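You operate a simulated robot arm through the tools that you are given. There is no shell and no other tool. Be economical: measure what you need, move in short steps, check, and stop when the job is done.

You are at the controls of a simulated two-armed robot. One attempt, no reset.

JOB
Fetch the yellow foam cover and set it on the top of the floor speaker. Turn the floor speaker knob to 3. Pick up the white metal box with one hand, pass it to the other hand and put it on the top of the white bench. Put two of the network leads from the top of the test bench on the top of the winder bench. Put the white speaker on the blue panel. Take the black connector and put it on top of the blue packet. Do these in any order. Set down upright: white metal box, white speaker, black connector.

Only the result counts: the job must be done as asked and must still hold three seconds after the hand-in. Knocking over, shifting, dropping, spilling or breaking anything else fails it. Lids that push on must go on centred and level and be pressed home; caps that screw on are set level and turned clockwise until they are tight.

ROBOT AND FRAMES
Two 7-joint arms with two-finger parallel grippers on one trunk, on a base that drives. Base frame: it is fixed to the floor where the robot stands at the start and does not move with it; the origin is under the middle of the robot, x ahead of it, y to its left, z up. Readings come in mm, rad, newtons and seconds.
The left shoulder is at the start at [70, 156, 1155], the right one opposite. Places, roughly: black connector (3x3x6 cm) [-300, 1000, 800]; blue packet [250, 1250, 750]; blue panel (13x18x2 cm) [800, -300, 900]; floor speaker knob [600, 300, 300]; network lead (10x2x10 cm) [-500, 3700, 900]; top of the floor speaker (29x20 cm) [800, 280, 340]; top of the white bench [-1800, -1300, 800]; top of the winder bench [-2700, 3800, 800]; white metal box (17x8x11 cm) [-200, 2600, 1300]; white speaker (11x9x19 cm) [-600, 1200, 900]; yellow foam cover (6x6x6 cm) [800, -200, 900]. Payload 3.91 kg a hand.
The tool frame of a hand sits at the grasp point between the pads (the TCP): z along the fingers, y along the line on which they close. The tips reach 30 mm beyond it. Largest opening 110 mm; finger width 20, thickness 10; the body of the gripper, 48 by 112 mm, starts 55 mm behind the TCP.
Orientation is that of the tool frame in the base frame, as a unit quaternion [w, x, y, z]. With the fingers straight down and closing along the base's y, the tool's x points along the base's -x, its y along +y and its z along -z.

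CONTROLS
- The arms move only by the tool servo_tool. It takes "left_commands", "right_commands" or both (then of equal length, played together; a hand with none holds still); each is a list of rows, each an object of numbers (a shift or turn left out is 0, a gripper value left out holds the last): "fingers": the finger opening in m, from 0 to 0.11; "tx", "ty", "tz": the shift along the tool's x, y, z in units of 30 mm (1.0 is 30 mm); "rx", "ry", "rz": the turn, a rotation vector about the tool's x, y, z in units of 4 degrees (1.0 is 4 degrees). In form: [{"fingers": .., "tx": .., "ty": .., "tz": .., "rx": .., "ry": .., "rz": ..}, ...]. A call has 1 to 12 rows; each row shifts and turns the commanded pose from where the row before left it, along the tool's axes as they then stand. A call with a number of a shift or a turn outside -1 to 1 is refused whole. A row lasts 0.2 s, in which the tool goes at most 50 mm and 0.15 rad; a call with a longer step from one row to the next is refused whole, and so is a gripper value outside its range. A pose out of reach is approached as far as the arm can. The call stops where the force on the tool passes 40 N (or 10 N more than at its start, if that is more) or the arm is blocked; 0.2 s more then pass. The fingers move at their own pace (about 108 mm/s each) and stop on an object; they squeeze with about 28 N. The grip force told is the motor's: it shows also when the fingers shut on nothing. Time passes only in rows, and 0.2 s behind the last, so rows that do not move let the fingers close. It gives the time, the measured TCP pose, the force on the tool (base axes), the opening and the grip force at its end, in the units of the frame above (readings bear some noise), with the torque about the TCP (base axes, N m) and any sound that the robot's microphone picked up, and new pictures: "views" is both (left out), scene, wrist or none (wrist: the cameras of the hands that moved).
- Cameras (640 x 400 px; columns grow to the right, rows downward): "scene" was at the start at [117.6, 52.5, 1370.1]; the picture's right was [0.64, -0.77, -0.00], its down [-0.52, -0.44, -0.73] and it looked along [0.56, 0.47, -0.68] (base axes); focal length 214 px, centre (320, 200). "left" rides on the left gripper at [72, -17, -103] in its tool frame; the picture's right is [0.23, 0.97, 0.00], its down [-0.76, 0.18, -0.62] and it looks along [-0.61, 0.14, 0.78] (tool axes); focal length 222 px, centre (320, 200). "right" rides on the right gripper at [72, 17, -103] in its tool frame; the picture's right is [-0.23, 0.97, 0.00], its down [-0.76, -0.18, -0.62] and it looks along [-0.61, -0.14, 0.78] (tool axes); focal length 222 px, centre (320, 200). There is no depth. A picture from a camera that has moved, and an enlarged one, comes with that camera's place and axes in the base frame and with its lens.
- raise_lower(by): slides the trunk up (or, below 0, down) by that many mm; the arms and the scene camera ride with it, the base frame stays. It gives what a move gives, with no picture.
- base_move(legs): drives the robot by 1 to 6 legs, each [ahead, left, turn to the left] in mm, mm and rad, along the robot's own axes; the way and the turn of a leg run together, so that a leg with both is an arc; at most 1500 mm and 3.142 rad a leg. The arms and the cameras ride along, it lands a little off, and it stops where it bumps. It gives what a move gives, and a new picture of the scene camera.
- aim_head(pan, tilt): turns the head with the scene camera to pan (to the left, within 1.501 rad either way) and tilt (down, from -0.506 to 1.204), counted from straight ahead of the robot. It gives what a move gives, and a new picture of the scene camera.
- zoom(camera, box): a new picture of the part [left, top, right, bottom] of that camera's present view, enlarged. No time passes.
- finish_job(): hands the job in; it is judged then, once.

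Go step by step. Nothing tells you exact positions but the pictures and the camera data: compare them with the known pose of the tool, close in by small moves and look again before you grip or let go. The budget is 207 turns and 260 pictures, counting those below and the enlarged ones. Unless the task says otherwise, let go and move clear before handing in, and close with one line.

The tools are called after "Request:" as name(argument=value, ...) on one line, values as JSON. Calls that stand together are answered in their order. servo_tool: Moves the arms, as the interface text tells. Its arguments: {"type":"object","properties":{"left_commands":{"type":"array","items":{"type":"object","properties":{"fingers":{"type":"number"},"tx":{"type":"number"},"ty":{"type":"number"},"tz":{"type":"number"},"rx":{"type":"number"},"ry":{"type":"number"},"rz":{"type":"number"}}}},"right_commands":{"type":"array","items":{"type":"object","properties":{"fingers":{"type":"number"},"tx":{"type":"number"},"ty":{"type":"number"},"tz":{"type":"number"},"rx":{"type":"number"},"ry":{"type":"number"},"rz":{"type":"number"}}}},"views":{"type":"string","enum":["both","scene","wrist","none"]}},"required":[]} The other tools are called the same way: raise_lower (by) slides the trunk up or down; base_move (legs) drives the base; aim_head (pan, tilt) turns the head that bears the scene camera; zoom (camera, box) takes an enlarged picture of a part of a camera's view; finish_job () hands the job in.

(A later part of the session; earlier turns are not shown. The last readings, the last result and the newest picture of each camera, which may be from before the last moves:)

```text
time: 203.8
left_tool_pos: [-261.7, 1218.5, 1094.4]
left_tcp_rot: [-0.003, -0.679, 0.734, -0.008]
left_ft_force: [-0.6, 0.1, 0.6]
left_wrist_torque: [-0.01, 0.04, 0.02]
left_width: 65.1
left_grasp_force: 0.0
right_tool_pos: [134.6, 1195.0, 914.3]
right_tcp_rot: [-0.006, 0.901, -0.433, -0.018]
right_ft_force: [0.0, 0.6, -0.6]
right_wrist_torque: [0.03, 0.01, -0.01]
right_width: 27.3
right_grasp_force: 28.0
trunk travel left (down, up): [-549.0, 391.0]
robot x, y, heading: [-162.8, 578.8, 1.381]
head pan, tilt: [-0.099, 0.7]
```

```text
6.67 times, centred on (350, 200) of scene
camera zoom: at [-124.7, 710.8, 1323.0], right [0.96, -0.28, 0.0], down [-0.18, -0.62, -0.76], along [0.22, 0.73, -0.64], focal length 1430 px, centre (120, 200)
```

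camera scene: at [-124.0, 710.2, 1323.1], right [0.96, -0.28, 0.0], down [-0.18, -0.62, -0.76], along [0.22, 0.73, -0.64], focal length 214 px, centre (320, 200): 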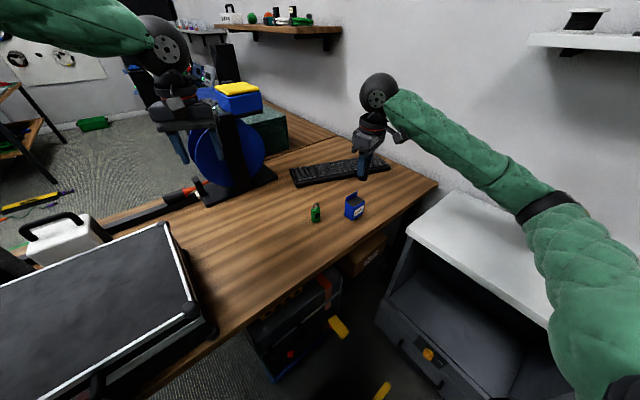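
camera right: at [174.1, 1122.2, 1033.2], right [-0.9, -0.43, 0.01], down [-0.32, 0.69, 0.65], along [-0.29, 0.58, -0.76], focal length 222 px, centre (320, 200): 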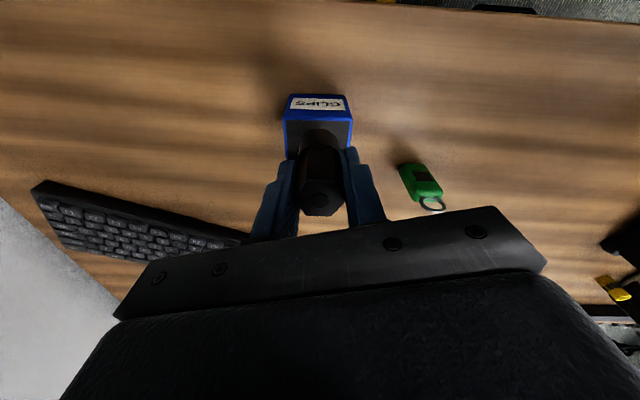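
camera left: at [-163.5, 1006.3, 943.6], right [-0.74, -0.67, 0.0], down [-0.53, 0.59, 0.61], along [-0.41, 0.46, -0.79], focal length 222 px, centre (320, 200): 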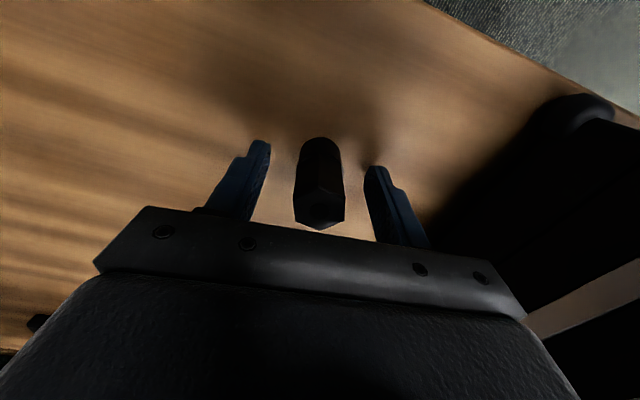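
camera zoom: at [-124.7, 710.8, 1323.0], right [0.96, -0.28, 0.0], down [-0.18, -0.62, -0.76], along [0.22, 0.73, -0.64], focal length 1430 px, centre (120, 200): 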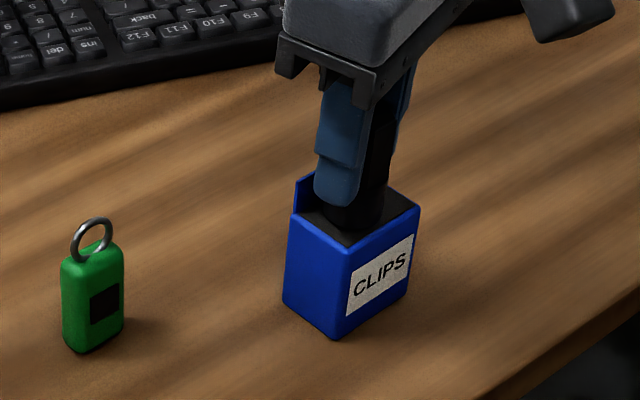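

Request:
servo_tool(right_commands=[{"tz": 0.08}, {}], views="none")

Request:
servo_tool(right_commands=[{"tz": 0.08}, {}], views="none")

Request:
servo_tool(right_commands=[{"tz": 0.07}, {}], views="none")

```text
time: 204.4
left_tool_pos: [-262.2, 1217.7, 1095.5]
left_tcp_rot: [-0.003, -0.679, 0.734, -0.007]
left_ft_force: [-0.4, -0.4, 0.4]
left_wrist_torque: [-0.02, -0.02, -0.04]
left_width: 64.7
left_grasp_force: 0.1
right_tool_pos: [133.0, 1195.3, 911.8]
right_tcp_rot: [-0.007, 0.902, -0.432, -0.018]
right_ft_force: [-0.2, 0.4, -1.1]
right_wrist_torque: [0.02, 0.01, 0.0]
right_width: 27.8
right_grasp_force: 28.0
trunk travel left (down, up): [-549.0, 391.0]
robot x, y, heading: [-161.1, 580.8, 1.378]
head pan, tilt: [-0.099, 0.7]
```

```text
time: 205.1
left_tool_pos: [-262.3, 1217.5, 1097.6]
left_tcp_rot: [-0.003, -0.679, 0.734, -0.008]
left_ft_force: [0.2, 0.0, 0.3]
left_wrist_torque: [0.01, -0.03, 0.0]
left_width: 65.1
left_grasp_force: 0.0
right_tool_pos: [134.4, 1194.1, 910.5]
right_tcp_rot: [-0.008, 0.902, -0.432, -0.019]
right_ft_force: [-1.1, -0.4, 16.7]
right_wrist_torque: [0.01, 0.04, -0.02]
right_width: 27.6
right_grasp_force: 27.8
trunk travel left (down, up): [-549.0, 391.0]
robot x, y, heading: [-162.9, 582.3, 1.38]
head pan, tilt: [-0.099, 0.7]
```

```text
time: 205.7
left_tool_pos: [-262.5, 1217.2, 1095.6]
left_tcp_rot: [-0.003, -0.679, 0.734, -0.007]
left_ft_force: [-0.6, 0.1, 0.4]
left_wrist_torque: [0.01, -0.02, -0.01]
left_width: 65.0
left_grasp_force: 0.1
right_tool_pos: [133.7, 1194.3, 908.8]
right_tcp_rot: [-0.008, 0.901, -0.433, -0.018]
right_ft_force: [0.6, 2.6, 22.8]
right_wrist_torque: [0.08, -0.07, 0.02]
right_width: 27.6
right_grasp_force: 27.9
trunk travel left (down, up): [-549.0, 391.0]
robot x, y, heading: [-163.6, 577.9, 1.382]
head pan, tilt: [-0.099, 0.7]
```

Contact at z≈910. I ease up slightly, open just a bit, check and lift.

Request:
servo_tool(right_commands=[{"tz": -0.07}, {"fingers": 0.036}, {"fingers": 0.044}, {}], views="none")

Request:
zoom(camera="scene", box=[320, 170, 380, 230])

```text
time: 206.7
left_tool_pos: [-261.7, 1218.5, 1095.6]
left_tcp_rot: [-0.003, -0.679, 0.734, -0.007]
left_ft_force: [-0.1, 0.3, 0.9]
left_wrist_torque: [0.01, -0.01, 0.0]
left_width: 65.0
left_grasp_force: 0.1
right_tool_pos: [134.2, 1193.6, 909.8]
right_tcp_rot: [-0.007, 0.901, -0.433, -0.018]
right_ft_force: [-0.1, -0.1, -0.2]
right_wrist_torque: [0.01, 0.0, -0.05]
right_width: 44.0
right_grasp_force: 0.0
trunk travel left (down, up): [-549.0, 391.0]
robot x, y, heading: [-161.6, 578.8, 1.378]
head pan, tilt: [-0.099, 0.7]
```

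```text
6.67 times, centred on (350, 200) of scene
camera zoom: at [-124.7, 710.7, 1323.0], right [0.96, -0.28, 0.0], down [-0.18, -0.62, -0.76], along [0.22, 0.73, -0.64], focal length 1430 px, centre (120, 200)
```

zoom: 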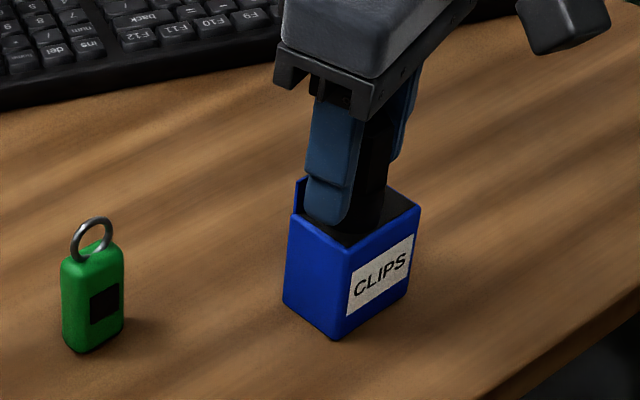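

Request:
servo_tool(right_commands=[{"tz": -0.5}, {"tz": -1}, {"tz": -1}, {"tz": -1}, {"tz": -1}, {"tz": -1}, {"tz": -1}], views="scene")

Request:
zoom(camera="scene", box=[0, 180, 220, 330])

```text
time: 208.2
left_tool_pos: [-262.9, 1218.0, 1095.6]
left_tcp_rot: [-0.003, -0.678, 0.735, -0.008]
left_ft_force: [-0.6, 0.2, 0.4]
left_wrist_torque: [-0.01, -0.03, 0.01]
left_width: 65.1
left_grasp_force: 0.0
right_tool_pos: [137.7, 1186.1, 1107.8]
right_tcp_rot: [-0.007, 0.902, -0.432, -0.018]
right_ft_force: [-0.2, -0.2, -0.9]
right_wrist_torque: [0.01, -0.01, 0.01]
right_width: 44.2
right_grasp_force: 0.1
trunk travel left (down, up): [-549.0, 391.0]
robot x, y, heading: [-157.9, 582.9, 1.381]
head pan, tilt: [-0.099, 0.7]
camera scene: at [-125.3, 710.2, 1323.0], right [0.96, -0.28, 0.0], down [-0.18, -0.62, -0.77], along [0.22, 0.73, -0.64], focal length 214 px, centre (320, 200)
```

scene: 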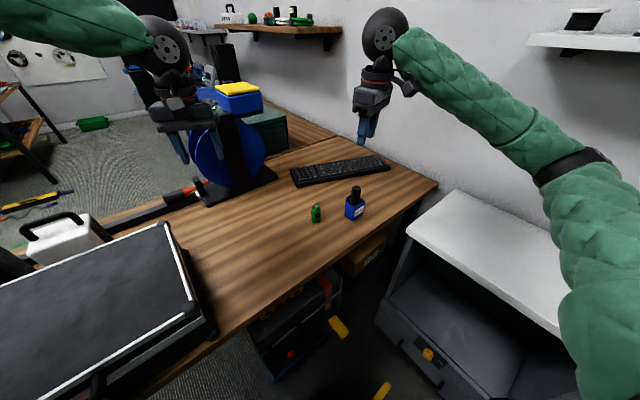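

```text
2.67 times, centred on (110, 255) of scene
camera zoom: at [-125.3, 710.2, 1323.0], right [0.96, -0.28, 0.0], down [-0.18, -0.62, -0.77], along [0.22, 0.73, -0.64], focal length 572 px, centre (880, 53)
```

zoom: 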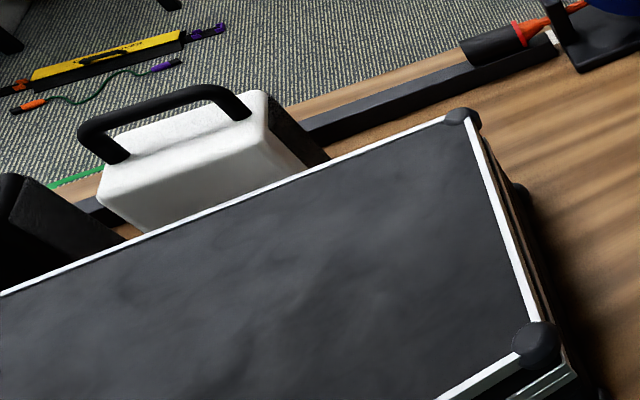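

The connector stands on the packet. Next the white speaker (with a handle) at about [-607, 1202]: I turn to face the desk so the left hand can reach its handle.

Request:
base_move(legs=[[0, 0, 0.573], [41, -34, 0]])

Request:
aim_head(pan=0.35, tilt=0.65)

```text
time: 210.8
left_tool_pos: [-568.1, 1120.0, 1095.2]
left_tcp_rot: [0.001, 0.856, -0.518, 0.008]
left_ft_force: [-0.1, -0.2, -0.7]
left_wrist_torque: [-0.07, 0.06, 0.04]
left_width: 65.1
left_grasp_force: 0.1
right_tool_pos: [-212.8, 1307.1, 1104.4]
right_tcp_rot: [0.001, 0.986, -0.166, -0.019]
right_ft_force: [-0.1, 0.9, -0.6]
right_wrist_torque: [-0.06, 0.02, -0.01]
right_width: 44.0
right_grasp_force: 0.0
trunk travel left (down, up): [-549.0, 391.0]
robot x, y, heading: [-143.6, 632.7, 1.942]
head pan, tilt: [-0.099, 0.7]
camera scene: at [-181.5, 762.0, 1322.8], right [0.96, 0.27, 0.0], down [0.17, -0.62, -0.76], along [-0.21, 0.73, -0.65], focal length 214 px, centre (320, 200)
```

scene: 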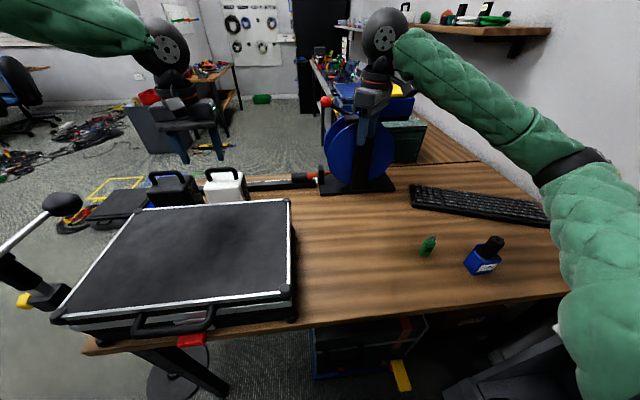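

```text
time: 211.7
left_tool_pos: [-570.5, 1118.7, 1094.2]
left_tcp_rot: [0.0, 0.856, -0.517, 0.007]
left_ft_force: [0.3, -0.1, 0.4]
left_wrist_torque: [0.01, 0.01, -0.02]
left_width: 64.8
left_grasp_force: 0.0
right_tool_pos: [-214.1, 1305.5, 1106.7]
right_tcp_rot: [-0.002, 0.986, -0.166, -0.02]
right_ft_force: [-0.2, 0.6, 0.1]
right_wrist_torque: [0.04, -0.01, -0.03]
right_width: 44.1
right_grasp_force: 0.0
trunk travel left (down, up): [-549.0, 391.0]
robot x, y, heading: [-141.9, 631.2, 1.938]
head pan, tilt: [0.351, 0.649]
camera scene: at [-217.0, 742.9, 1327.4], right [0.75, 0.66, 0.0], down [0.4, -0.45, -0.8], along [-0.53, 0.6, -0.61], focal length 214 px, centre (320, 200)
```

scene: 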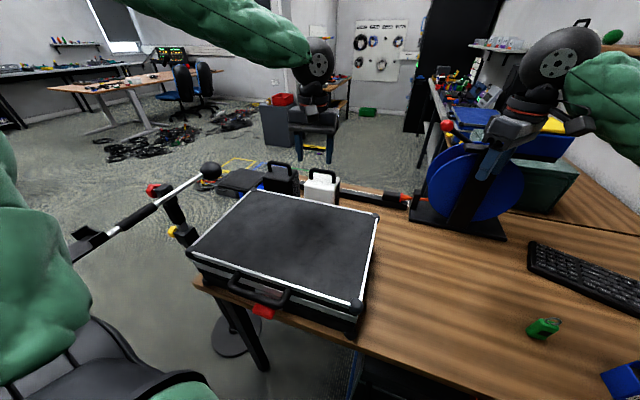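

Request:
servo_tool(left_commands=[{"rz": -1, "fingers": 0.07}, {"rz": -1}, {"rz": -1}, {"rz": -1}, {"rz": -1}, {"rz": -1}, {"rz": -1}, {"rz": -1}, {"rz": -1}, {"rz": -1}, {"rz": -1}, {"rz": -1}], right_commands=[{"ty": 1, "tx": 0.4}, {"ty": 1, "tx": 0.4}, {"ty": 1, "tx": 0.4}, {"ty": 1, "tx": 0.4}, {"ty": 1, "tx": 0.4}, {"ty": 1}, {}, {}, {}, {}, {}, {}], views="none")

Request:
servo_tool(left_commands=[{"rz": -1}, {"rz": -1}, {"rz": -1}, {"rz": -1}, {"rz": -1}, {"rz": -1}, {"rz": -1}, {"rz": -1}, {"rz": -1}, {"rz": -0.5}], views="both")

```text
time: 214.2
left_tool_pos: [-567.5, 1117.5, 1094.5]
left_tcp_rot: [0.004, 0.992, -0.123, 0.008]
left_ft_force: [0.0, -0.2, 0.1]
left_wrist_torque: [0.03, 0.03, -0.03]
left_width: 69.8
left_grasp_force: 0.1
right_tool_pos: [-215.4, 1115.2, 1105.9]
right_tcp_rot: [-0.002, 0.986, -0.166, -0.019]
right_ft_force: [-0.5, 0.7, 0.0]
right_wrist_torque: [0.03, 0.01, 0.02]
right_width: 44.2
right_grasp_force: 0.1
trunk travel left (down, up): [-549.0, 391.0]
robot x, y, heading: [-143.5, 630.5, 1.944]
head pan, tilt: [0.351, 0.649]
```

```text
time: 216.4
left_tool_pos: [-568.0, 1118.9, 1095.4]
left_tcp_rot: [0.006, 0.978, 0.206, 0.006]
left_ft_force: [0.3, 0.6, 0.2]
left_wrist_torque: [-0.01, -0.04, 0.0]
left_width: 69.8
left_grasp_force: 0.1
right_tool_pos: [-215.3, 1114.7, 1104.8]
right_tcp_rot: [-0.001, 0.986, -0.166, -0.02]
right_ft_force: [0.4, 1.6, -0.3]
right_wrist_torque: [0.0, 0.01, -0.02]
right_width: 44.0
right_grasp_force: 0.1
trunk travel left (down, up): [-549.0, 391.0]
robot x, y, heading: [-148.0, 630.5, 1.943]
head pan, tilt: [0.351, 0.649]
camera scene: at [-216.9, 742.9, 1327.3], right [0.75, 0.66, 0.0], down [0.4, -0.45, -0.8], along [-0.53, 0.6, -0.6], focal length 214 px, centre (320, 200)
camera left: at [-511.2, 1164.1, 1198.6], right [0.6, -0.8, 0.02], down [-0.63, -0.46, 0.62], along [-0.49, -0.38, -0.78], focal length 222 px, centre (320, 200)
```

scene: 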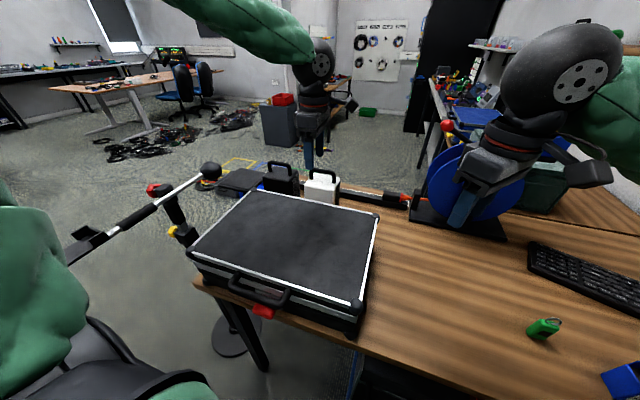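
left: 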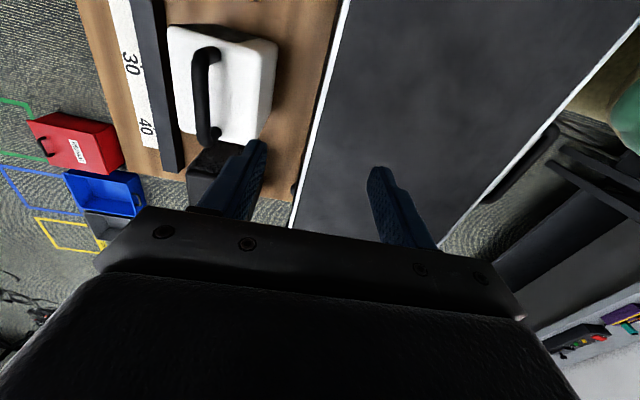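

Request:
servo_tool(left_commands=[{"ty": -0.95, "tx": -0.08}, {"ty": -0.95, "tx": -0.08}, {"ty": -0.95, "tx": -0.08}, {"ty": -0.9, "tx": -0.06, "tz": 0.6}, {"tz": 0.8}, {"tz": 0.8}], views="both")

```text
time: 217.8
left_tool_pos: [-621.6, 1217.5, 1027.3]
left_tcp_rot: [0.007, 0.979, 0.205, 0.006]
left_ft_force: [-0.7, 0.6, -0.8]
left_wrist_torque: [-0.02, 0.01, 0.05]
left_width: 70.2
left_grasp_force: 0.0
right_tool_pos: [-216.1, 1115.5, 1103.9]
right_tcp_rot: [-0.001, 0.986, -0.165, -0.02]
right_ft_force: [0.4, 0.0, 0.1]
right_wrist_torque: [-0.02, 0.01, 0.0]
right_width: 44.0
right_grasp_force: 0.0
trunk travel left (down, up): [-549.0, 391.0]
robot x, y, heading: [-146.1, 633.1, 1.946]
head pan, tilt: [0.351, 0.649]
camera scene: at [-217.6, 744.1, 1327.2], right [0.75, 0.66, 0.0], down [0.4, -0.45, -0.8], along [-0.53, 0.6, -0.61], focal length 214 px, centre (320, 200)
camera left: at [-563.8, 1263.0, 1130.7], right [0.6, -0.8, 0.02], down [-0.63, -0.46, 0.62], along [-0.49, -0.38, -0.78], focal length 222 px, centre (320, 200)
```

scene: 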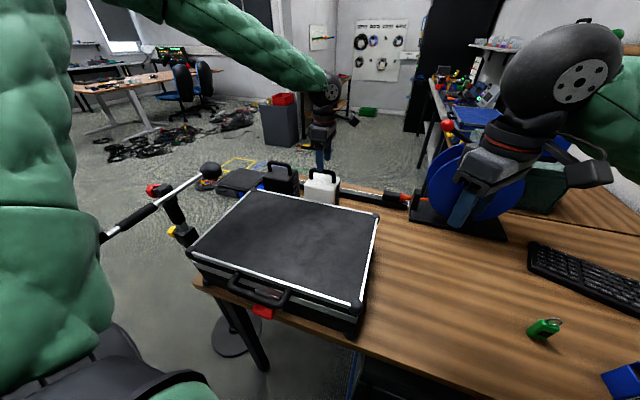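
left: 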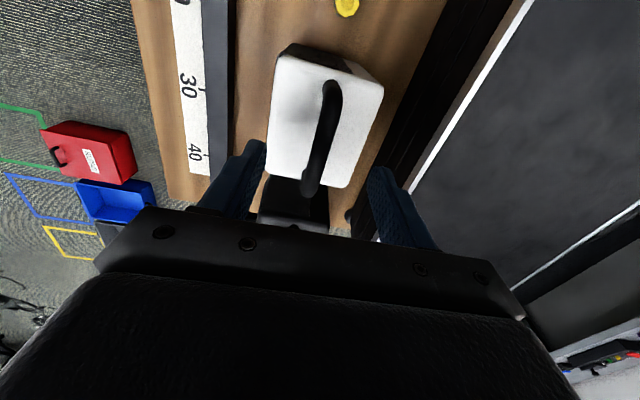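

Request:
servo_tool(left_commands=[{"tx": 0.15, "tz": 0.7}, {"tz": 0.6}, {"fingers": 0.05}], views="wrist")

Request:
zoom(camera="scene", box=[270, 110, 390, 220])

```text
time: 218.7
left_tool_pos: [-617.3, 1217.2, 989.9]
left_tcp_rot: [0.006, 0.979, 0.206, 0.005]
left_ft_force: [-0.5, 0.4, 0.2]
left_wrist_torque: [-0.01, -0.05, 0.01]
left_width: 50.0
left_grasp_force: 0.0
right_tool_pos: [-214.8, 1114.5, 1104.6]
right_tcp_rot: [-0.001, 0.986, -0.166, -0.019]
right_ft_force: [0.6, 0.5, -0.2]
right_wrist_torque: [0.01, 0.01, 0.02]
right_width: 43.6
right_grasp_force: 0.2
trunk travel left (down, up): [-549.0, 391.0]
robot x, y, heading: [-143.8, 631.4, 1.945]
head pan, tilt: [0.351, 0.649]
camera left: at [-559.7, 1263.6, 1093.3], right [0.6, -0.8, 0.02], down [-0.63, -0.46, 0.62], along [-0.49, -0.38, -0.78], focal length 222 px, centre (320, 200)
```

left: 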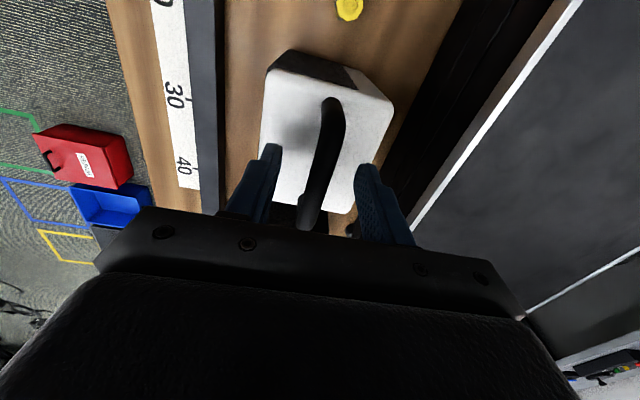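

```text
3.64 times, centred on (330, 165) of scene
camera zoom: at [-216.8, 742.8, 1327.4], right [0.75, 0.66, 0.0], down [0.4, -0.45, -0.8], along [-0.53, 0.6, -0.6], focal length 780 px, centre (284, 327)
```

zoom: 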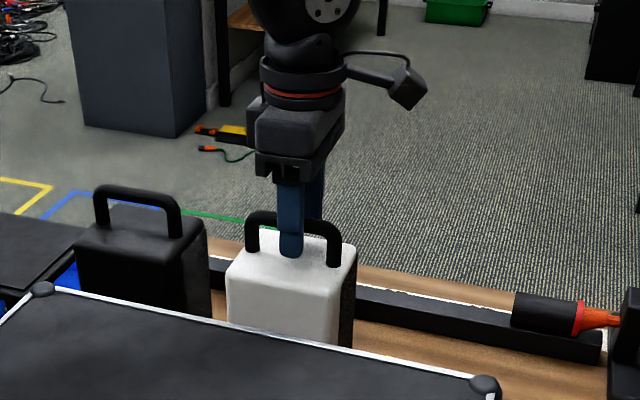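

Request:
servo_tool(left_commands=[{"tz": 0.17}, {"fingers": 0.005}, {}, {}, {}], views="wrist")

```text
time: 219.8
left_tool_pos: [-617.2, 1218.4, 983.9]
left_tcp_rot: [0.006, 0.979, 0.205, 0.006]
left_ft_force: [-0.2, -0.2, -0.6]
left_wrist_torque: [0.02, -0.04, -0.22]
left_width: 13.6
left_grasp_force: 27.7
right_tool_pos: [-214.7, 1115.6, 1105.7]
right_tcp_rot: [-0.001, 0.986, -0.167, -0.019]
right_ft_force: [0.8, 0.0, -0.6]
right_wrist_torque: [0.02, 0.0, 0.01]
right_width: 44.0
right_grasp_force: 0.2
trunk travel left (down, up): [-549.0, 391.0]
robot x, y, heading: [-143.1, 628.6, 1.945]
head pan, tilt: [0.351, 0.649]
camera left: at [-559.7, 1263.6, 1087.2], right [0.6, -0.8, 0.02], down [-0.63, -0.46, 0.62], along [-0.49, -0.38, -0.78], focal length 222 px, centre (320, 200)
```

left: 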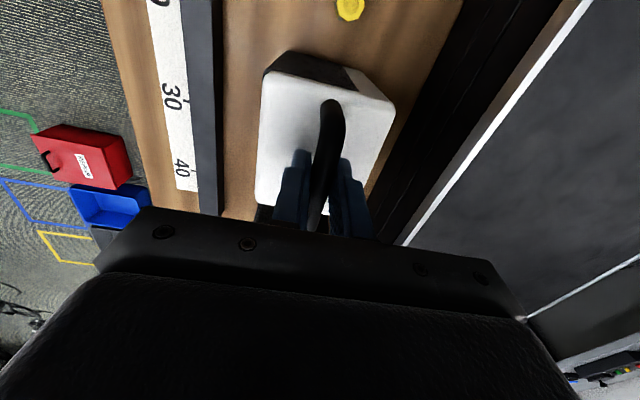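

Request:
servo_tool(left_commands=[{"tz": -0.3}, {"tz": -0.6}, {"tz": -0.9}, {"tz": -0.9}, {"tz": -0.9}, {"tz": -0.9}, {"tz": -0.9}, {}], views="both")

```text
time: 221.7
left_tool_pos: [-618.0, 1219.7, 1143.2]
left_tcp_rot: [0.007, 0.979, 0.206, 0.007]
left_ft_force: [0.1, 0.2, -9.1]
left_wrist_torque: [-0.01, -0.08, 0.04]
left_width: 13.8
left_grasp_force: 27.7
right_tool_pos: [-215.4, 1115.0, 1104.9]
right_tcp_rot: [-0.001, 0.986, -0.166, -0.02]
right_ft_force: [0.2, 1.0, 0.0]
right_wrist_torque: [-0.02, 0.0, 0.0]
right_width: 44.2
right_grasp_force: 0.2
trunk travel left (down, up): [-549.0, 391.0]
robot x, y, heading: [-141.3, 632.2, 1.947]
head pan, tilt: [0.351, 0.649]
camera scene: at [-217.7, 743.7, 1327.2], right [0.75, 0.66, 0.0], down [0.4, -0.45, -0.8], along [-0.53, 0.6, -0.61], focal length 214 px, centre (320, 200)
camera left: at [-561.1, 1265.8, 1246.4], right [0.6, -0.8, 0.02], down [-0.63, -0.46, 0.62], along [-0.49, -0.38, -0.78], focal length 222 px, centre (320, 200)
```

scene: 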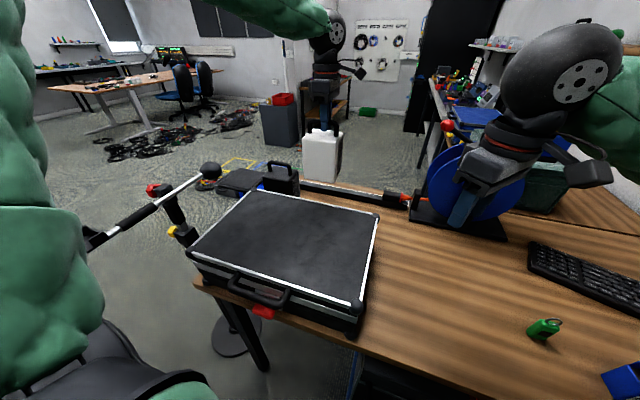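
left: 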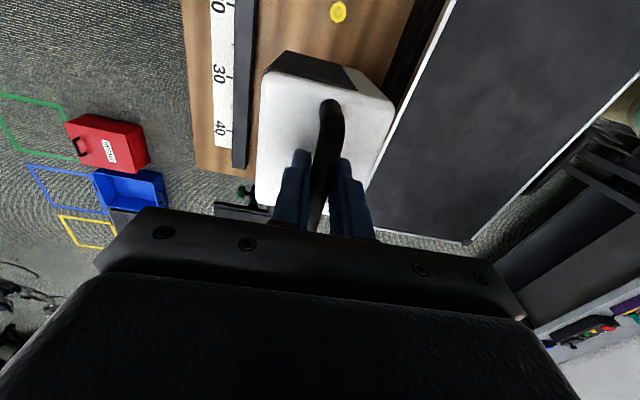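

The speaker is held by its handle (about 9 N). I raise and retract it, then back off and turn toward the panel bench.

Request:
servo_tool(left_commands=[{"tz": -0.8}, {"tz": -0.8}, {"ty": 0.9, "tx": 0.25}, {"ty": 0.9, "tx": 0.25}, {"ty": 0.9, "tx": 0.25}, {"ty": 0.9, "tx": 0.25}, {"ty": 0.9, "tx": 0.25}, {"ty": 0.9, "tx": 0.25}, {}], views="none")

Request:
base_move(legs=[[-390, 0, 0], [0, 0, -1.57], [0, 0, -1.56]])

Request:
aim_head(pan=0.2, tilt=0.7)

```text
time: 223.7
left_tool_pos: [-511.8, 1089.8, 1195.0]
left_tcp_rot: [0.007, 0.979, 0.205, 0.007]
left_ft_force: [0.4, 0.6, -9.3]
left_wrist_torque: [0.03, -0.06, -0.03]
left_width: 13.9
left_grasp_force: 28.5
right_tool_pos: [-216.1, 1115.8, 1104.5]
right_tcp_rot: [0.0, 0.986, -0.166, -0.019]
right_ft_force: [-0.1, 0.4, -1.0]
right_wrist_torque: [-0.03, -0.01, 0.01]
right_width: 43.8
right_grasp_force: 0.0
trunk travel left (down, up): [-549.0, 391.0]
robot x, y, heading: [-142.0, 629.1, 1.945]
head pan, tilt: [0.351, 0.649]
```

```text
time: 233.6
left_tool_pos: [393.4, -175.7, 1195.8]
left_tcp_rot: [-0.006, -0.234, 0.972, 0.006]
left_ft_force: [0.4, 0.5, -7.8]
left_wrist_torque: [-0.04, 0.09, -0.01]
left_width: 13.7
left_grasp_force: 28.1
right_tool_pos: [98.7, -220.2, 1105.0]
right_tcp_rot: [0.019, 0.136, 0.99, -0.002]
right_ft_force: [0.0, 0.3, -0.4]
right_wrist_torque: [-0.02, 0.0, 0.01]
right_width: 43.9
right_grasp_force: 0.0
trunk travel left (down, up): [-549.0, 391.0]
robot x, y, heading: [2.2, 259.8, -1.141]
head pan, tilt: [0.351, 0.649]
camera scene: at [84.7, 149.2, 1327.3], right [-0.71, -0.71, 0.0], down [-0.43, 0.43, -0.8], along [0.56, -0.56, -0.61], focal length 214 px, centre (320, 200)
```

scene: 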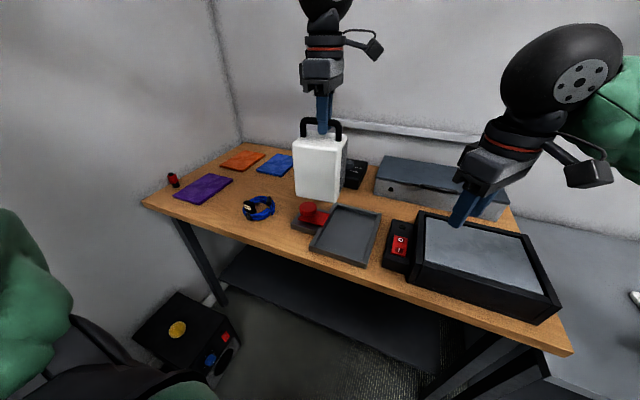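

```text
time: 234.3
left_tool_pos: [393.8, -175.3, 1196.1]
left_tcp_rot: [-0.006, -0.235, 0.972, 0.007]
left_ft_force: [-0.6, 0.6, -9.1]
left_wrist_torque: [0.0, 0.06, 0.03]
left_width: 13.2
left_grasp_force: 28.3
right_tool_pos: [98.6, -219.5, 1105.5]
right_tcp_rot: [0.018, 0.137, 0.99, -0.001]
right_ft_force: [0.5, -0.2, -0.7]
right_wrist_torque: [-0.01, 0.0, 0.01]
right_width: 44.0
right_grasp_force: 0.1
trunk travel left (down, up): [-549.0, 391.0]
robot x, y, heading: [-0.3, 258.5, -1.139]
head pan, tilt: [0.201, 0.7]
camera scene: at [74.1, 142.4, 1322.9], right [-0.81, -0.59, 0.0], down [-0.38, 0.52, -0.76], along [0.45, -0.62, -0.64], focal length 214 px, centre (320, 200)
```

scene: 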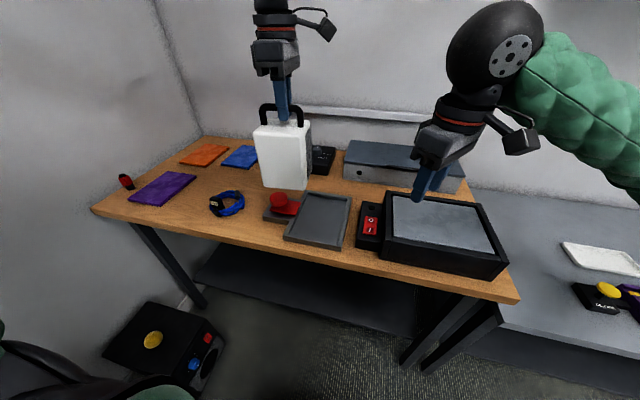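

Request:
base_move(legs=[[0, 270, 0], [90, 0, -0.04]])

Request:
zoom(camera="scene", box=[120, 60, 440, 260])

```text
time: 236.0
left_tool_pos: [585.7, -85.9, 1194.1]
left_tcp_rot: [0.0, -0.236, 0.972, 0.009]
left_ft_force: [0.8, 1.0, -9.2]
left_wrist_torque: [-0.04, 0.05, 0.01]
left_width: 13.7
left_grasp_force: 28.4
right_tool_pos: [293.2, -128.4, 1104.6]
right_tcp_rot: [0.022, 0.133, 0.991, -0.001]
right_ft_force: [-0.8, 0.3, -1.2]
right_wrist_torque: [-0.01, 0.0, -0.03]
right_width: 43.9
right_grasp_force: 0.1
trunk travel left (down, up): [-549.0, 391.0]
robot x, y, heading: [193.8, 347.7, -1.132]
head pan, tilt: [0.201, 0.7]
stopped in leg 1: the robot was blocked; the commanded pose is now the measured one
camera scene: at [266.0, 231.9, 1323.3], right [-0.8, -0.59, 0.0], down [-0.38, 0.52, -0.76], along [0.46, -0.61, -0.64], focal length 214 px, centre (320, 200)
```

scene: 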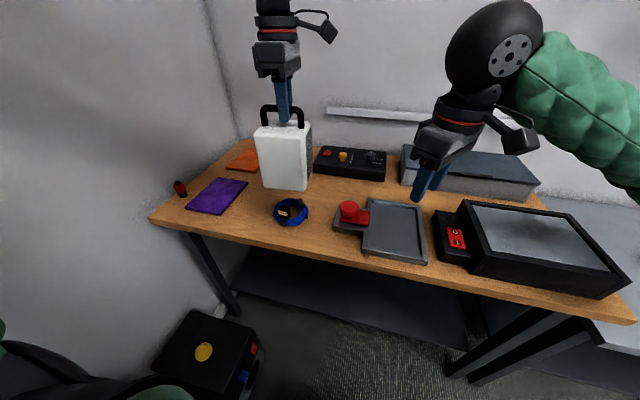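

```text
2.00 times, centred on (280, 160) of scene
camera zoom: at [266.0, 231.9, 1323.3], right [-0.8, -0.59, 0.0], down [-0.38, 0.52, -0.76], along [0.46, -0.61, -0.64], focal length 429 px, centre (400, 280)
```

zoom: 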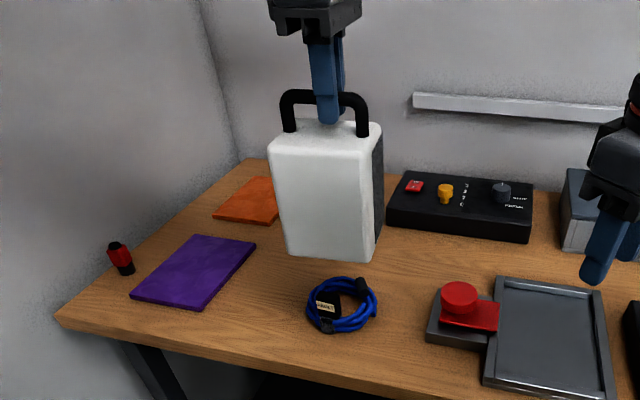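

Request:
base_move(legs=[[0, -40, 0], [100, 0, -0.04]])

Request:
aim_head(pan=0.6, tilt=0.6)

```text
time: 237.4
left_tool_pos: [567.2, -124.3, 1203.1]
left_tcp_rot: [-0.007, -0.236, 0.972, -0.004]
left_ft_force: [-0.3, -0.1, -9.4]
left_wrist_torque: [-0.02, 0.1, -0.04]
left_width: 13.7
left_grasp_force: 28.2
right_tool_pos: [271.5, -169.7, 1105.3]
right_tcp_rot: [0.022, 0.134, 0.991, -0.003]
right_ft_force: [-0.1, 0.2, -0.3]
right_wrist_torque: [-0.01, 0.04, -0.02]
right_width: 44.0
right_grasp_force: 0.0
trunk travel left (down, up): [-549.0, 391.0]
robot x, y, heading: [172.1, 299.5, -1.138]
head pan, tilt: [0.201, 0.7]
stopped in leg 2: the robot was blocked; the commanded pose is now the measured one
camera scene: at [246.0, 193.2, 1322.1], right [-0.81, -0.59, 0.0], down [-0.38, 0.51, -0.77], along [0.45, -0.62, -0.64], focal length 214 px, centre (320, 200)
```

scene: 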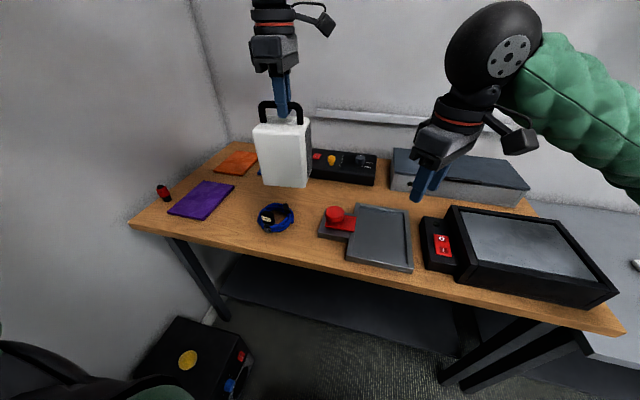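

```text
time: 238.2
left_tool_pos: [566.2, -125.2, 1203.2]
left_tcp_rot: [-0.007, -0.235, 0.972, -0.004]
left_ft_force: [-1.1, 0.2, -9.4]
left_wrist_torque: [-0.01, 0.08, -0.01]
left_width: 13.7
left_grasp_force: 28.2
right_tool_pos: [271.3, -168.3, 1106.7]
right_tcp_rot: [0.02, 0.135, 0.991, -0.005]
right_ft_force: [-0.1, 0.3, 0.4]
right_wrist_torque: [0.01, 0.01, -0.02]
right_width: 43.7
right_grasp_force: 0.1
trunk travel left (down, up): [-549.0, 391.0]
robot x, y, heading: [174.7, 303.9, -1.139]
head pan, tilt: [0.6, 0.6]
camera scene: at [271.9, 218.2, 1330.5], right [-0.51, -0.86, 0.01], down [-0.48, 0.28, -0.83], along [0.71, -0.43, -0.56], focal length 214 px, centre (320, 200)
```

scene: 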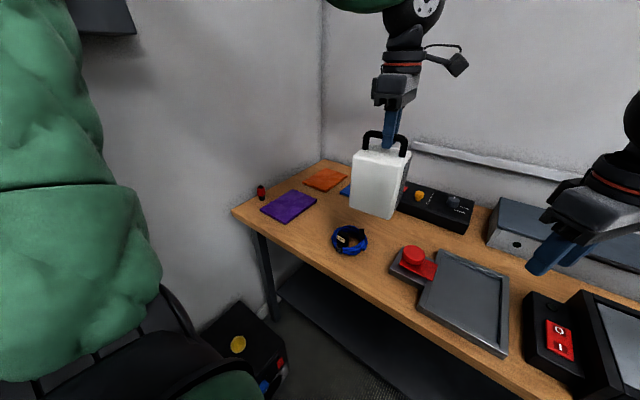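

The left elbow is near the wall box. I extend the hand forward, which straightens the arm, and rotate the tool back to its natural yaw.

Request:
servo_tool(left_commands=[{"ty": -1}, {"ty": -1}, {"ty": -1}, {"ty": -1}, {"ty": -1}, {"ty": -1}, {"ty": -0.5}, {"rz": 1}, {"rz": 1}, {"rz": 1}, {"rz": 1}, {"rz": 1}], views="none")

Request:
servo_tool(left_commands=[{"rz": 1}, {"rz": 1}, {"rz": 1}, {"rz": 1}, {"rz": 1}, {"rz": 1}, {"rz": 1}, {"rz": 1}, {"rz": 1}, {"rz": 1}, {"rz": 1}, {"rz": 1}], views="none")

Request:
servo_tool(left_commands=[{"rz": 1}, {"rz": 1}, {"rz": 1}, {"rz": 1}, {"rz": 1}, {"rz": 0.5}, {}], views="both")

```text
time: 240.8
left_tool_pos: [656.6, -309.1, 1199.8]
left_tcp_rot: [-0.007, -0.06, 0.998, 0.0]
left_ft_force: [0.1, -0.9, -8.9]
left_wrist_torque: [-0.03, 0.06, 0.02]
left_width: 13.8
left_grasp_force: 27.9
right_tool_pos: [272.7, -177.4, 1104.9]
right_tcp_rot: [0.02, 0.137, 0.99, 0.001]
right_ft_force: [0.2, -0.3, -0.9]
right_wrist_torque: [0.03, 0.0, 0.01]
right_width: 44.1
right_grasp_force: 0.0
trunk travel left (down, up): [-549.0, 391.0]
robot x, y, heading: [176.9, 300.3, -1.138]
head pan, tilt: [0.6, 0.6]
```

```text
time: 243.4
left_tool_pos: [655.4, -308.8, 1198.7]
left_tcp_rot: [-0.006, 0.35, 0.937, -0.002]
left_ft_force: [0.7, 0.3, -7.8]
left_wrist_torque: [0.04, 0.08, 0.05]
left_width: 13.7
left_grasp_force: 27.9
right_tool_pos: [272.2, -177.3, 1104.8]
right_tcp_rot: [0.02, 0.137, 0.99, 0.0]
right_ft_force: [-0.5, -0.3, 0.5]
right_wrist_torque: [0.03, 0.03, 0.01]
right_width: 43.9
right_grasp_force: 0.1
trunk travel left (down, up): [-549.0, 391.0]
robot x, y, heading: [172.2, 293.3, -1.146]
head pan, tilt: [0.6, 0.6]
```

```text
time: 245.0
left_tool_pos: [656.7, -308.8, 1200.6]
left_tcp_rot: [-0.006, 0.523, 0.852, -0.003]
left_ft_force: [-0.2, -0.3, -9.1]
left_wrist_torque: [0.06, 0.08, -0.03]
left_width: 13.6
left_grasp_force: 28.4
right_tool_pos: [271.6, -179.1, 1103.8]
right_tcp_rot: [0.02, 0.136, 0.991, -0.001]
right_ft_force: [-0.4, 0.2, -0.3]
right_wrist_torque: [0.0, 0.0, 0.01]
right_width: 44.0
right_grasp_force: 0.1
trunk travel left (down, up): [-549.0, 391.0]
robot x, y, heading: [171.4, 300.1, -1.141]
head pan, tilt: [0.6, 0.6]
camera scene: at [274.0, 206.6, 1331.5], right [-0.51, -0.86, 0.0], down [-0.48, 0.29, -0.82], along [0.71, -0.42, -0.57], focal length 214 px, centre (320, 200)
camera left: at [609.2, -252.1, 1303.7], right [0.76, 0.64, -0.01], down [0.51, -0.6, 0.62], along [0.39, -0.48, -0.79], focal length 222 px, centre (320, 200)
```

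scene: 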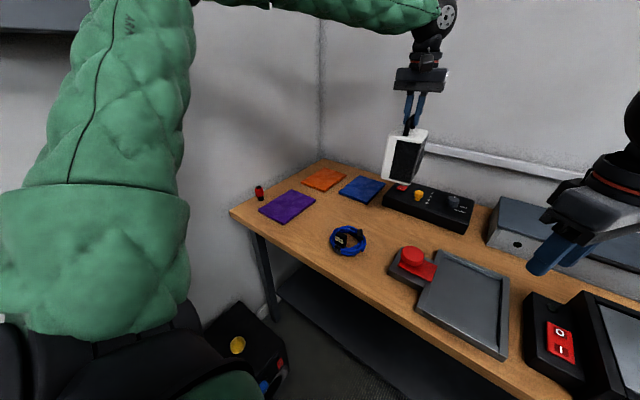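
left: 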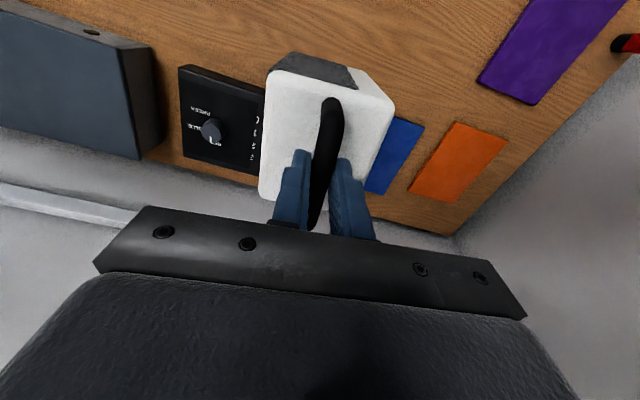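

Request:
servo_tool(left_commands=[{"tx": -0.6, "ty": 0.82}, {"tx": -0.6, "ty": 0.82}, {"tx": -0.6, "ty": 0.82}, {"tx": -0.6, "ty": 0.82}, {"tx": -0.6, "ty": 0.82}, {"tx": -0.6, "ty": 0.82}, {}], views="both")

```text
time: 246.6
left_tool_pos: [838.3, -338.5, 1197.9]
left_tcp_rot: [-0.005, 0.522, 0.853, -0.004]
left_ft_force: [-0.3, -0.2, -8.4]
left_wrist_torque: [0.06, 0.03, 0.0]
left_width: 13.8
left_grasp_force: 28.4
right_tool_pos: [272.1, -178.2, 1105.5]
right_tcp_rot: [0.019, 0.137, 0.99, 0.0]
right_ft_force: [-0.7, 0.2, 0.2]
right_wrist_torque: [-0.02, 0.01, 0.02]
right_width: 44.0
right_grasp_force: 0.0
trunk travel left (down, up): [-549.0, 391.0]
robot x, y, heading: [175.3, 301.4, -1.145]
head pan, tilt: [0.6, 0.6]
camera scene: at [273.4, 207.0, 1331.6], right [-0.51, -0.86, 0.0], down [-0.48, 0.29, -0.82], along [0.71, -0.42, -0.57], focal length 214 px, centre (320, 200)
camera left: at [789.5, -281.1, 1301.6], right [0.76, 0.64, -0.01], down [0.51, -0.6, 0.62], along [0.39, -0.48, -0.79], focal length 222 px, centre (320, 200)
```

scene: 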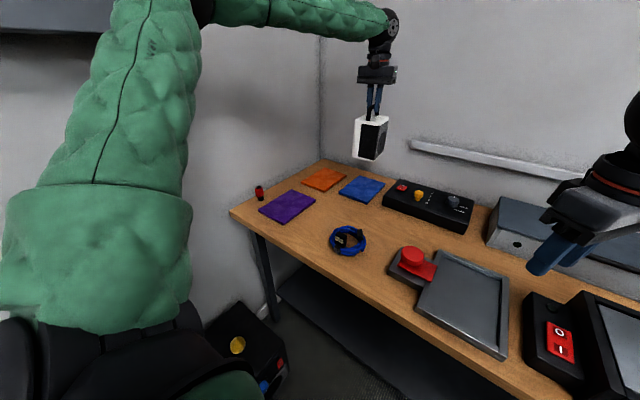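
left: 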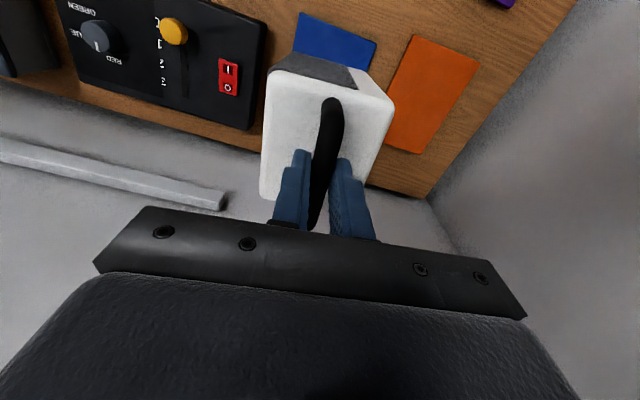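

Request:
zoom(camera="scene", box=[310, 100, 430, 220])

```text
3.33 times, centred on (370, 160) of scene
camera zoom: at [273.4, 207.0, 1331.6], right [-0.51, -0.86, 0.0], down [-0.48, 0.29, -0.82], along [0.71, -0.42, -0.57], focal length 715 px, centre (153, 333)
```

zoom: 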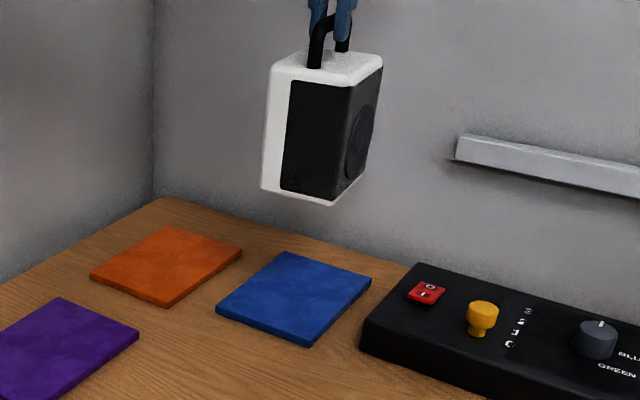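

Request:
servo_tool(left_commands=[{"tz": 0.9}, {"tz": 0.9}, {"tz": 0.9}, {"tz": 0.9}, {"tz": 0.3}, {}], views="none")

Request:
zoom(camera="scene", box=[320, 130, 420, 220])

```text
time: 248.0
left_tool_pos: [835.3, -337.7, 1078.1]
left_tcp_rot: [-0.006, 0.523, 0.853, -0.005]
left_ft_force: [0.2, -0.2, -9.1]
left_wrist_torque: [0.09, 0.0, -0.05]
left_width: 13.6
left_grasp_force: 27.6
right_tool_pos: [273.2, -177.8, 1103.8]
right_tcp_rot: [0.02, 0.136, 0.99, -0.001]
right_ft_force: [0.1, 0.0, 0.4]
right_wrist_torque: [0.0, -0.01, 0.03]
right_width: 43.9
right_grasp_force: 0.1
trunk travel left (down, up): [-549.0, 391.0]
robot x, y, heading: [171.8, 299.8, -1.142]
head pan, tilt: [0.6, 0.6]
```

```text
4.44 times, centred on (370, 175) of scene
camera zoom: at [274.3, 206.5, 1331.5], right [-0.51, -0.86, 0.0], down [-0.49, 0.29, -0.82], along [0.71, -0.42, -0.57], focal length 953 px, centre (98, 311)
```

zoom: 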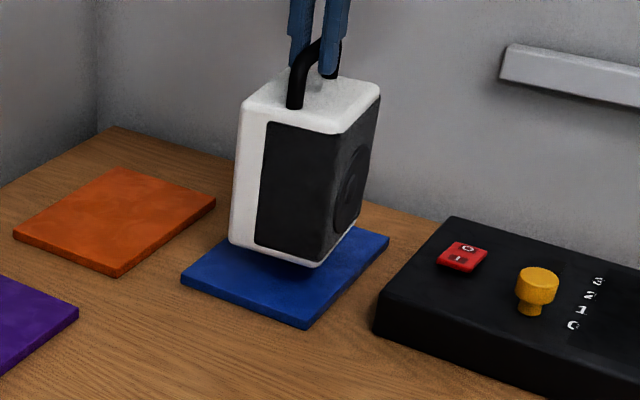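

Request:
servo_tool(left_commands=[{"tz": 0.25, "tx": 0.1}, {"tz": 0.25}, {}], views="none")

Request:
servo_tool(left_commands=[{"tz": 0.12}, {}], views="none")

Request:
zoom(camera="scene", box=[320, 130, 420, 220])

```text
time: 248.8
left_tool_pos: [832.5, -335.1, 1064.1]
left_tcp_rot: [-0.005, 0.522, 0.853, -0.003]
left_ft_force: [0.4, 0.1, -8.3]
left_wrist_torque: [0.06, 0.02, 0.02]
left_width: 13.6
left_grasp_force: 27.9
right_tool_pos: [272.6, -177.4, 1104.1]
right_tcp_rot: [0.02, 0.137, 0.99, 0.0]
right_ft_force: [-0.7, -0.7, -0.1]
right_wrist_torque: [-0.02, 0.04, 0.0]
right_width: 44.1
right_grasp_force: 0.0
trunk travel left (down, up): [-549.0, 391.0]
robot x, y, heading: [172.4, 299.8, -1.142]
head pan, tilt: [0.6, 0.6]
```

```text
time: 249.4
left_tool_pos: [833.0, -334.8, 1061.6]
left_tcp_rot: [-0.005, 0.523, 0.852, -0.003]
left_ft_force: [-0.8, -0.2, -8.3]
left_wrist_torque: [0.06, 0.04, 0.0]
left_width: 13.9
left_grasp_force: 27.7
right_tool_pos: [272.0, -178.0, 1105.3]
right_tcp_rot: [0.02, 0.137, 0.99, 0.0]
right_ft_force: [0.4, 0.1, 0.6]
right_wrist_torque: [0.02, -0.04, -0.01]
right_width: 43.6
right_grasp_force: 0.0
trunk travel left (down, up): [-549.0, 391.0]
robot x, y, heading: [173.2, 301.0, -1.143]
head pan, tilt: [0.6, 0.6]
```

```text
4.44 times, centred on (370, 175) of scene
camera zoom: at [274.1, 206.6, 1331.5], right [-0.51, -0.86, 0.0], down [-0.48, 0.29, -0.82], along [0.71, -0.42, -0.57], focal length 953 px, centre (98, 311)
```

zoom: 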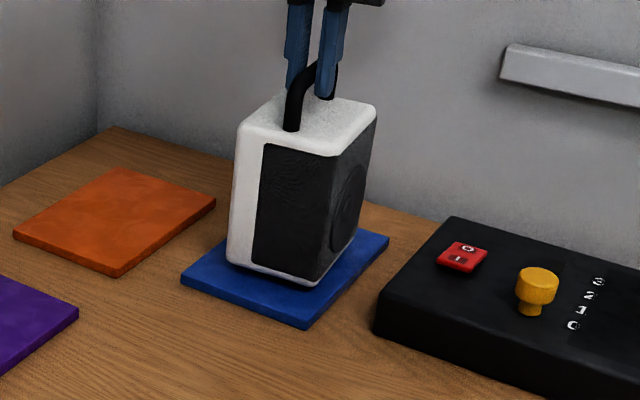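

Request:
servo_tool(left_commands=[{"tz": 0.1}, {}], views="none")

Request:
servo_tool(left_commands=[{"tz": 0.1}, {}], views="none")

Request:
servo_tool(left_commands=[{"tz": 0.1}, {}], views="none")

```text
time: 250.0
left_tool_pos: [833.2, -335.1, 1058.0]
left_tcp_rot: [-0.005, 0.523, 0.852, -0.004]
left_ft_force: [-0.2, 0.2, -9.1]
left_wrist_torque: [0.05, 0.03, 0.01]
left_width: 13.9
left_grasp_force: 28.3
right_tool_pos: [272.6, -178.2, 1105.1]
right_tcp_rot: [0.019, 0.136, 0.99, 0.0]
right_ft_force: [0.8, 0.2, -0.9]
right_wrist_torque: [0.0, 0.0, 0.02]
right_width: 44.2
right_grasp_force: 0.1
trunk travel left (down, up): [-549.0, 391.0]
robot x, y, heading: [174.4, 298.3, -1.14]
head pan, tilt: [0.6, 0.6]
```

```text
time: 250.6
left_tool_pos: [833.4, -334.5, 1054.5]
left_tcp_rot: [-0.006, 0.523, 0.853, -0.004]
left_ft_force: [-0.9, -1.4, -8.4]
left_wrist_torque: [0.07, 0.05, 0.01]
left_width: 13.9
left_grasp_force: 27.9
right_tool_pos: [273.3, -177.8, 1103.9]
right_tcp_rot: [0.019, 0.137, 0.99, 0.0]
right_ft_force: [0.0, -0.7, -0.3]
right_wrist_torque: [-0.02, 0.03, 0.01]
right_width: 43.9
right_grasp_force: 0.1
trunk travel left (down, up): [-549.0, 391.0]
robot x, y, heading: [172.9, 297.5, -1.14]
head pan, tilt: [0.6, 0.6]
```

```text
time: 251.2
left_tool_pos: [834.5, -335.6, 1053.1]
left_tcp_rot: [-0.006, 0.522, 0.853, -0.004]
left_ft_force: [1.0, -0.1, -6.0]
left_wrist_torque: [0.08, 0.05, -0.04]
left_width: 13.9
left_grasp_force: 27.4
right_tool_pos: [273.7, -178.2, 1104.3]
right_tcp_rot: [0.02, 0.136, 0.991, 0.0]
right_ft_force: [0.2, 0.5, -0.3]
right_wrist_torque: [-0.02, 0.04, -0.01]
right_width: 44.0
right_grasp_force: 0.0
trunk travel left (down, up): [-549.0, 391.0]
robot x, y, heading: [170.0, 301.2, -1.146]
head pan, tilt: [0.6, 0.6]
```

Contact begins. Two mm more, then check and release.

Request:
servo_tool(left_commands=[{"tz": 0.1}, {}], views="none")

Request:
zoom(camera="scene", box=[320, 130, 420, 220])

```text
time: 251.8
left_tool_pos: [832.6, -336.6, 1052.2]
left_tcp_rot: [-0.004, 0.522, 0.853, -0.004]
left_ft_force: [7.4, -0.1, 16.4]
left_wrist_torque: [0.28, 0.04, -0.11]
left_width: 13.8
left_grasp_force: 28.3
right_tool_pos: [273.2, -176.2, 1105.7]
right_tcp_rot: [0.019, 0.137, 0.99, -0.001]
right_ft_force: [0.0, 0.4, -0.2]
right_wrist_torque: [0.0, -0.03, 0.0]
right_width: 43.9
right_grasp_force: 0.0
trunk travel left (down, up): [-549.0, 391.0]
robot x, y, heading: [174.8, 298.4, -1.141]
head pan, tilt: [0.6, 0.6]
```

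```text
4.44 times, centred on (370, 175) of scene
camera zoom: at [273.4, 208.1, 1332.0], right [-0.51, -0.86, 0.0], down [-0.48, 0.29, -0.83], along [0.71, -0.42, -0.56], focal length 953 px, centre (98, 311)
```

zoom: 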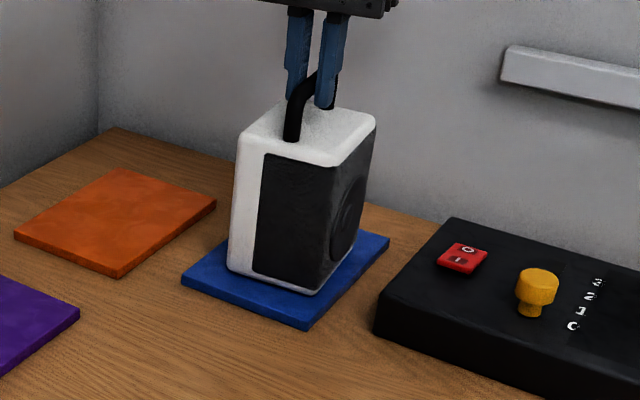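

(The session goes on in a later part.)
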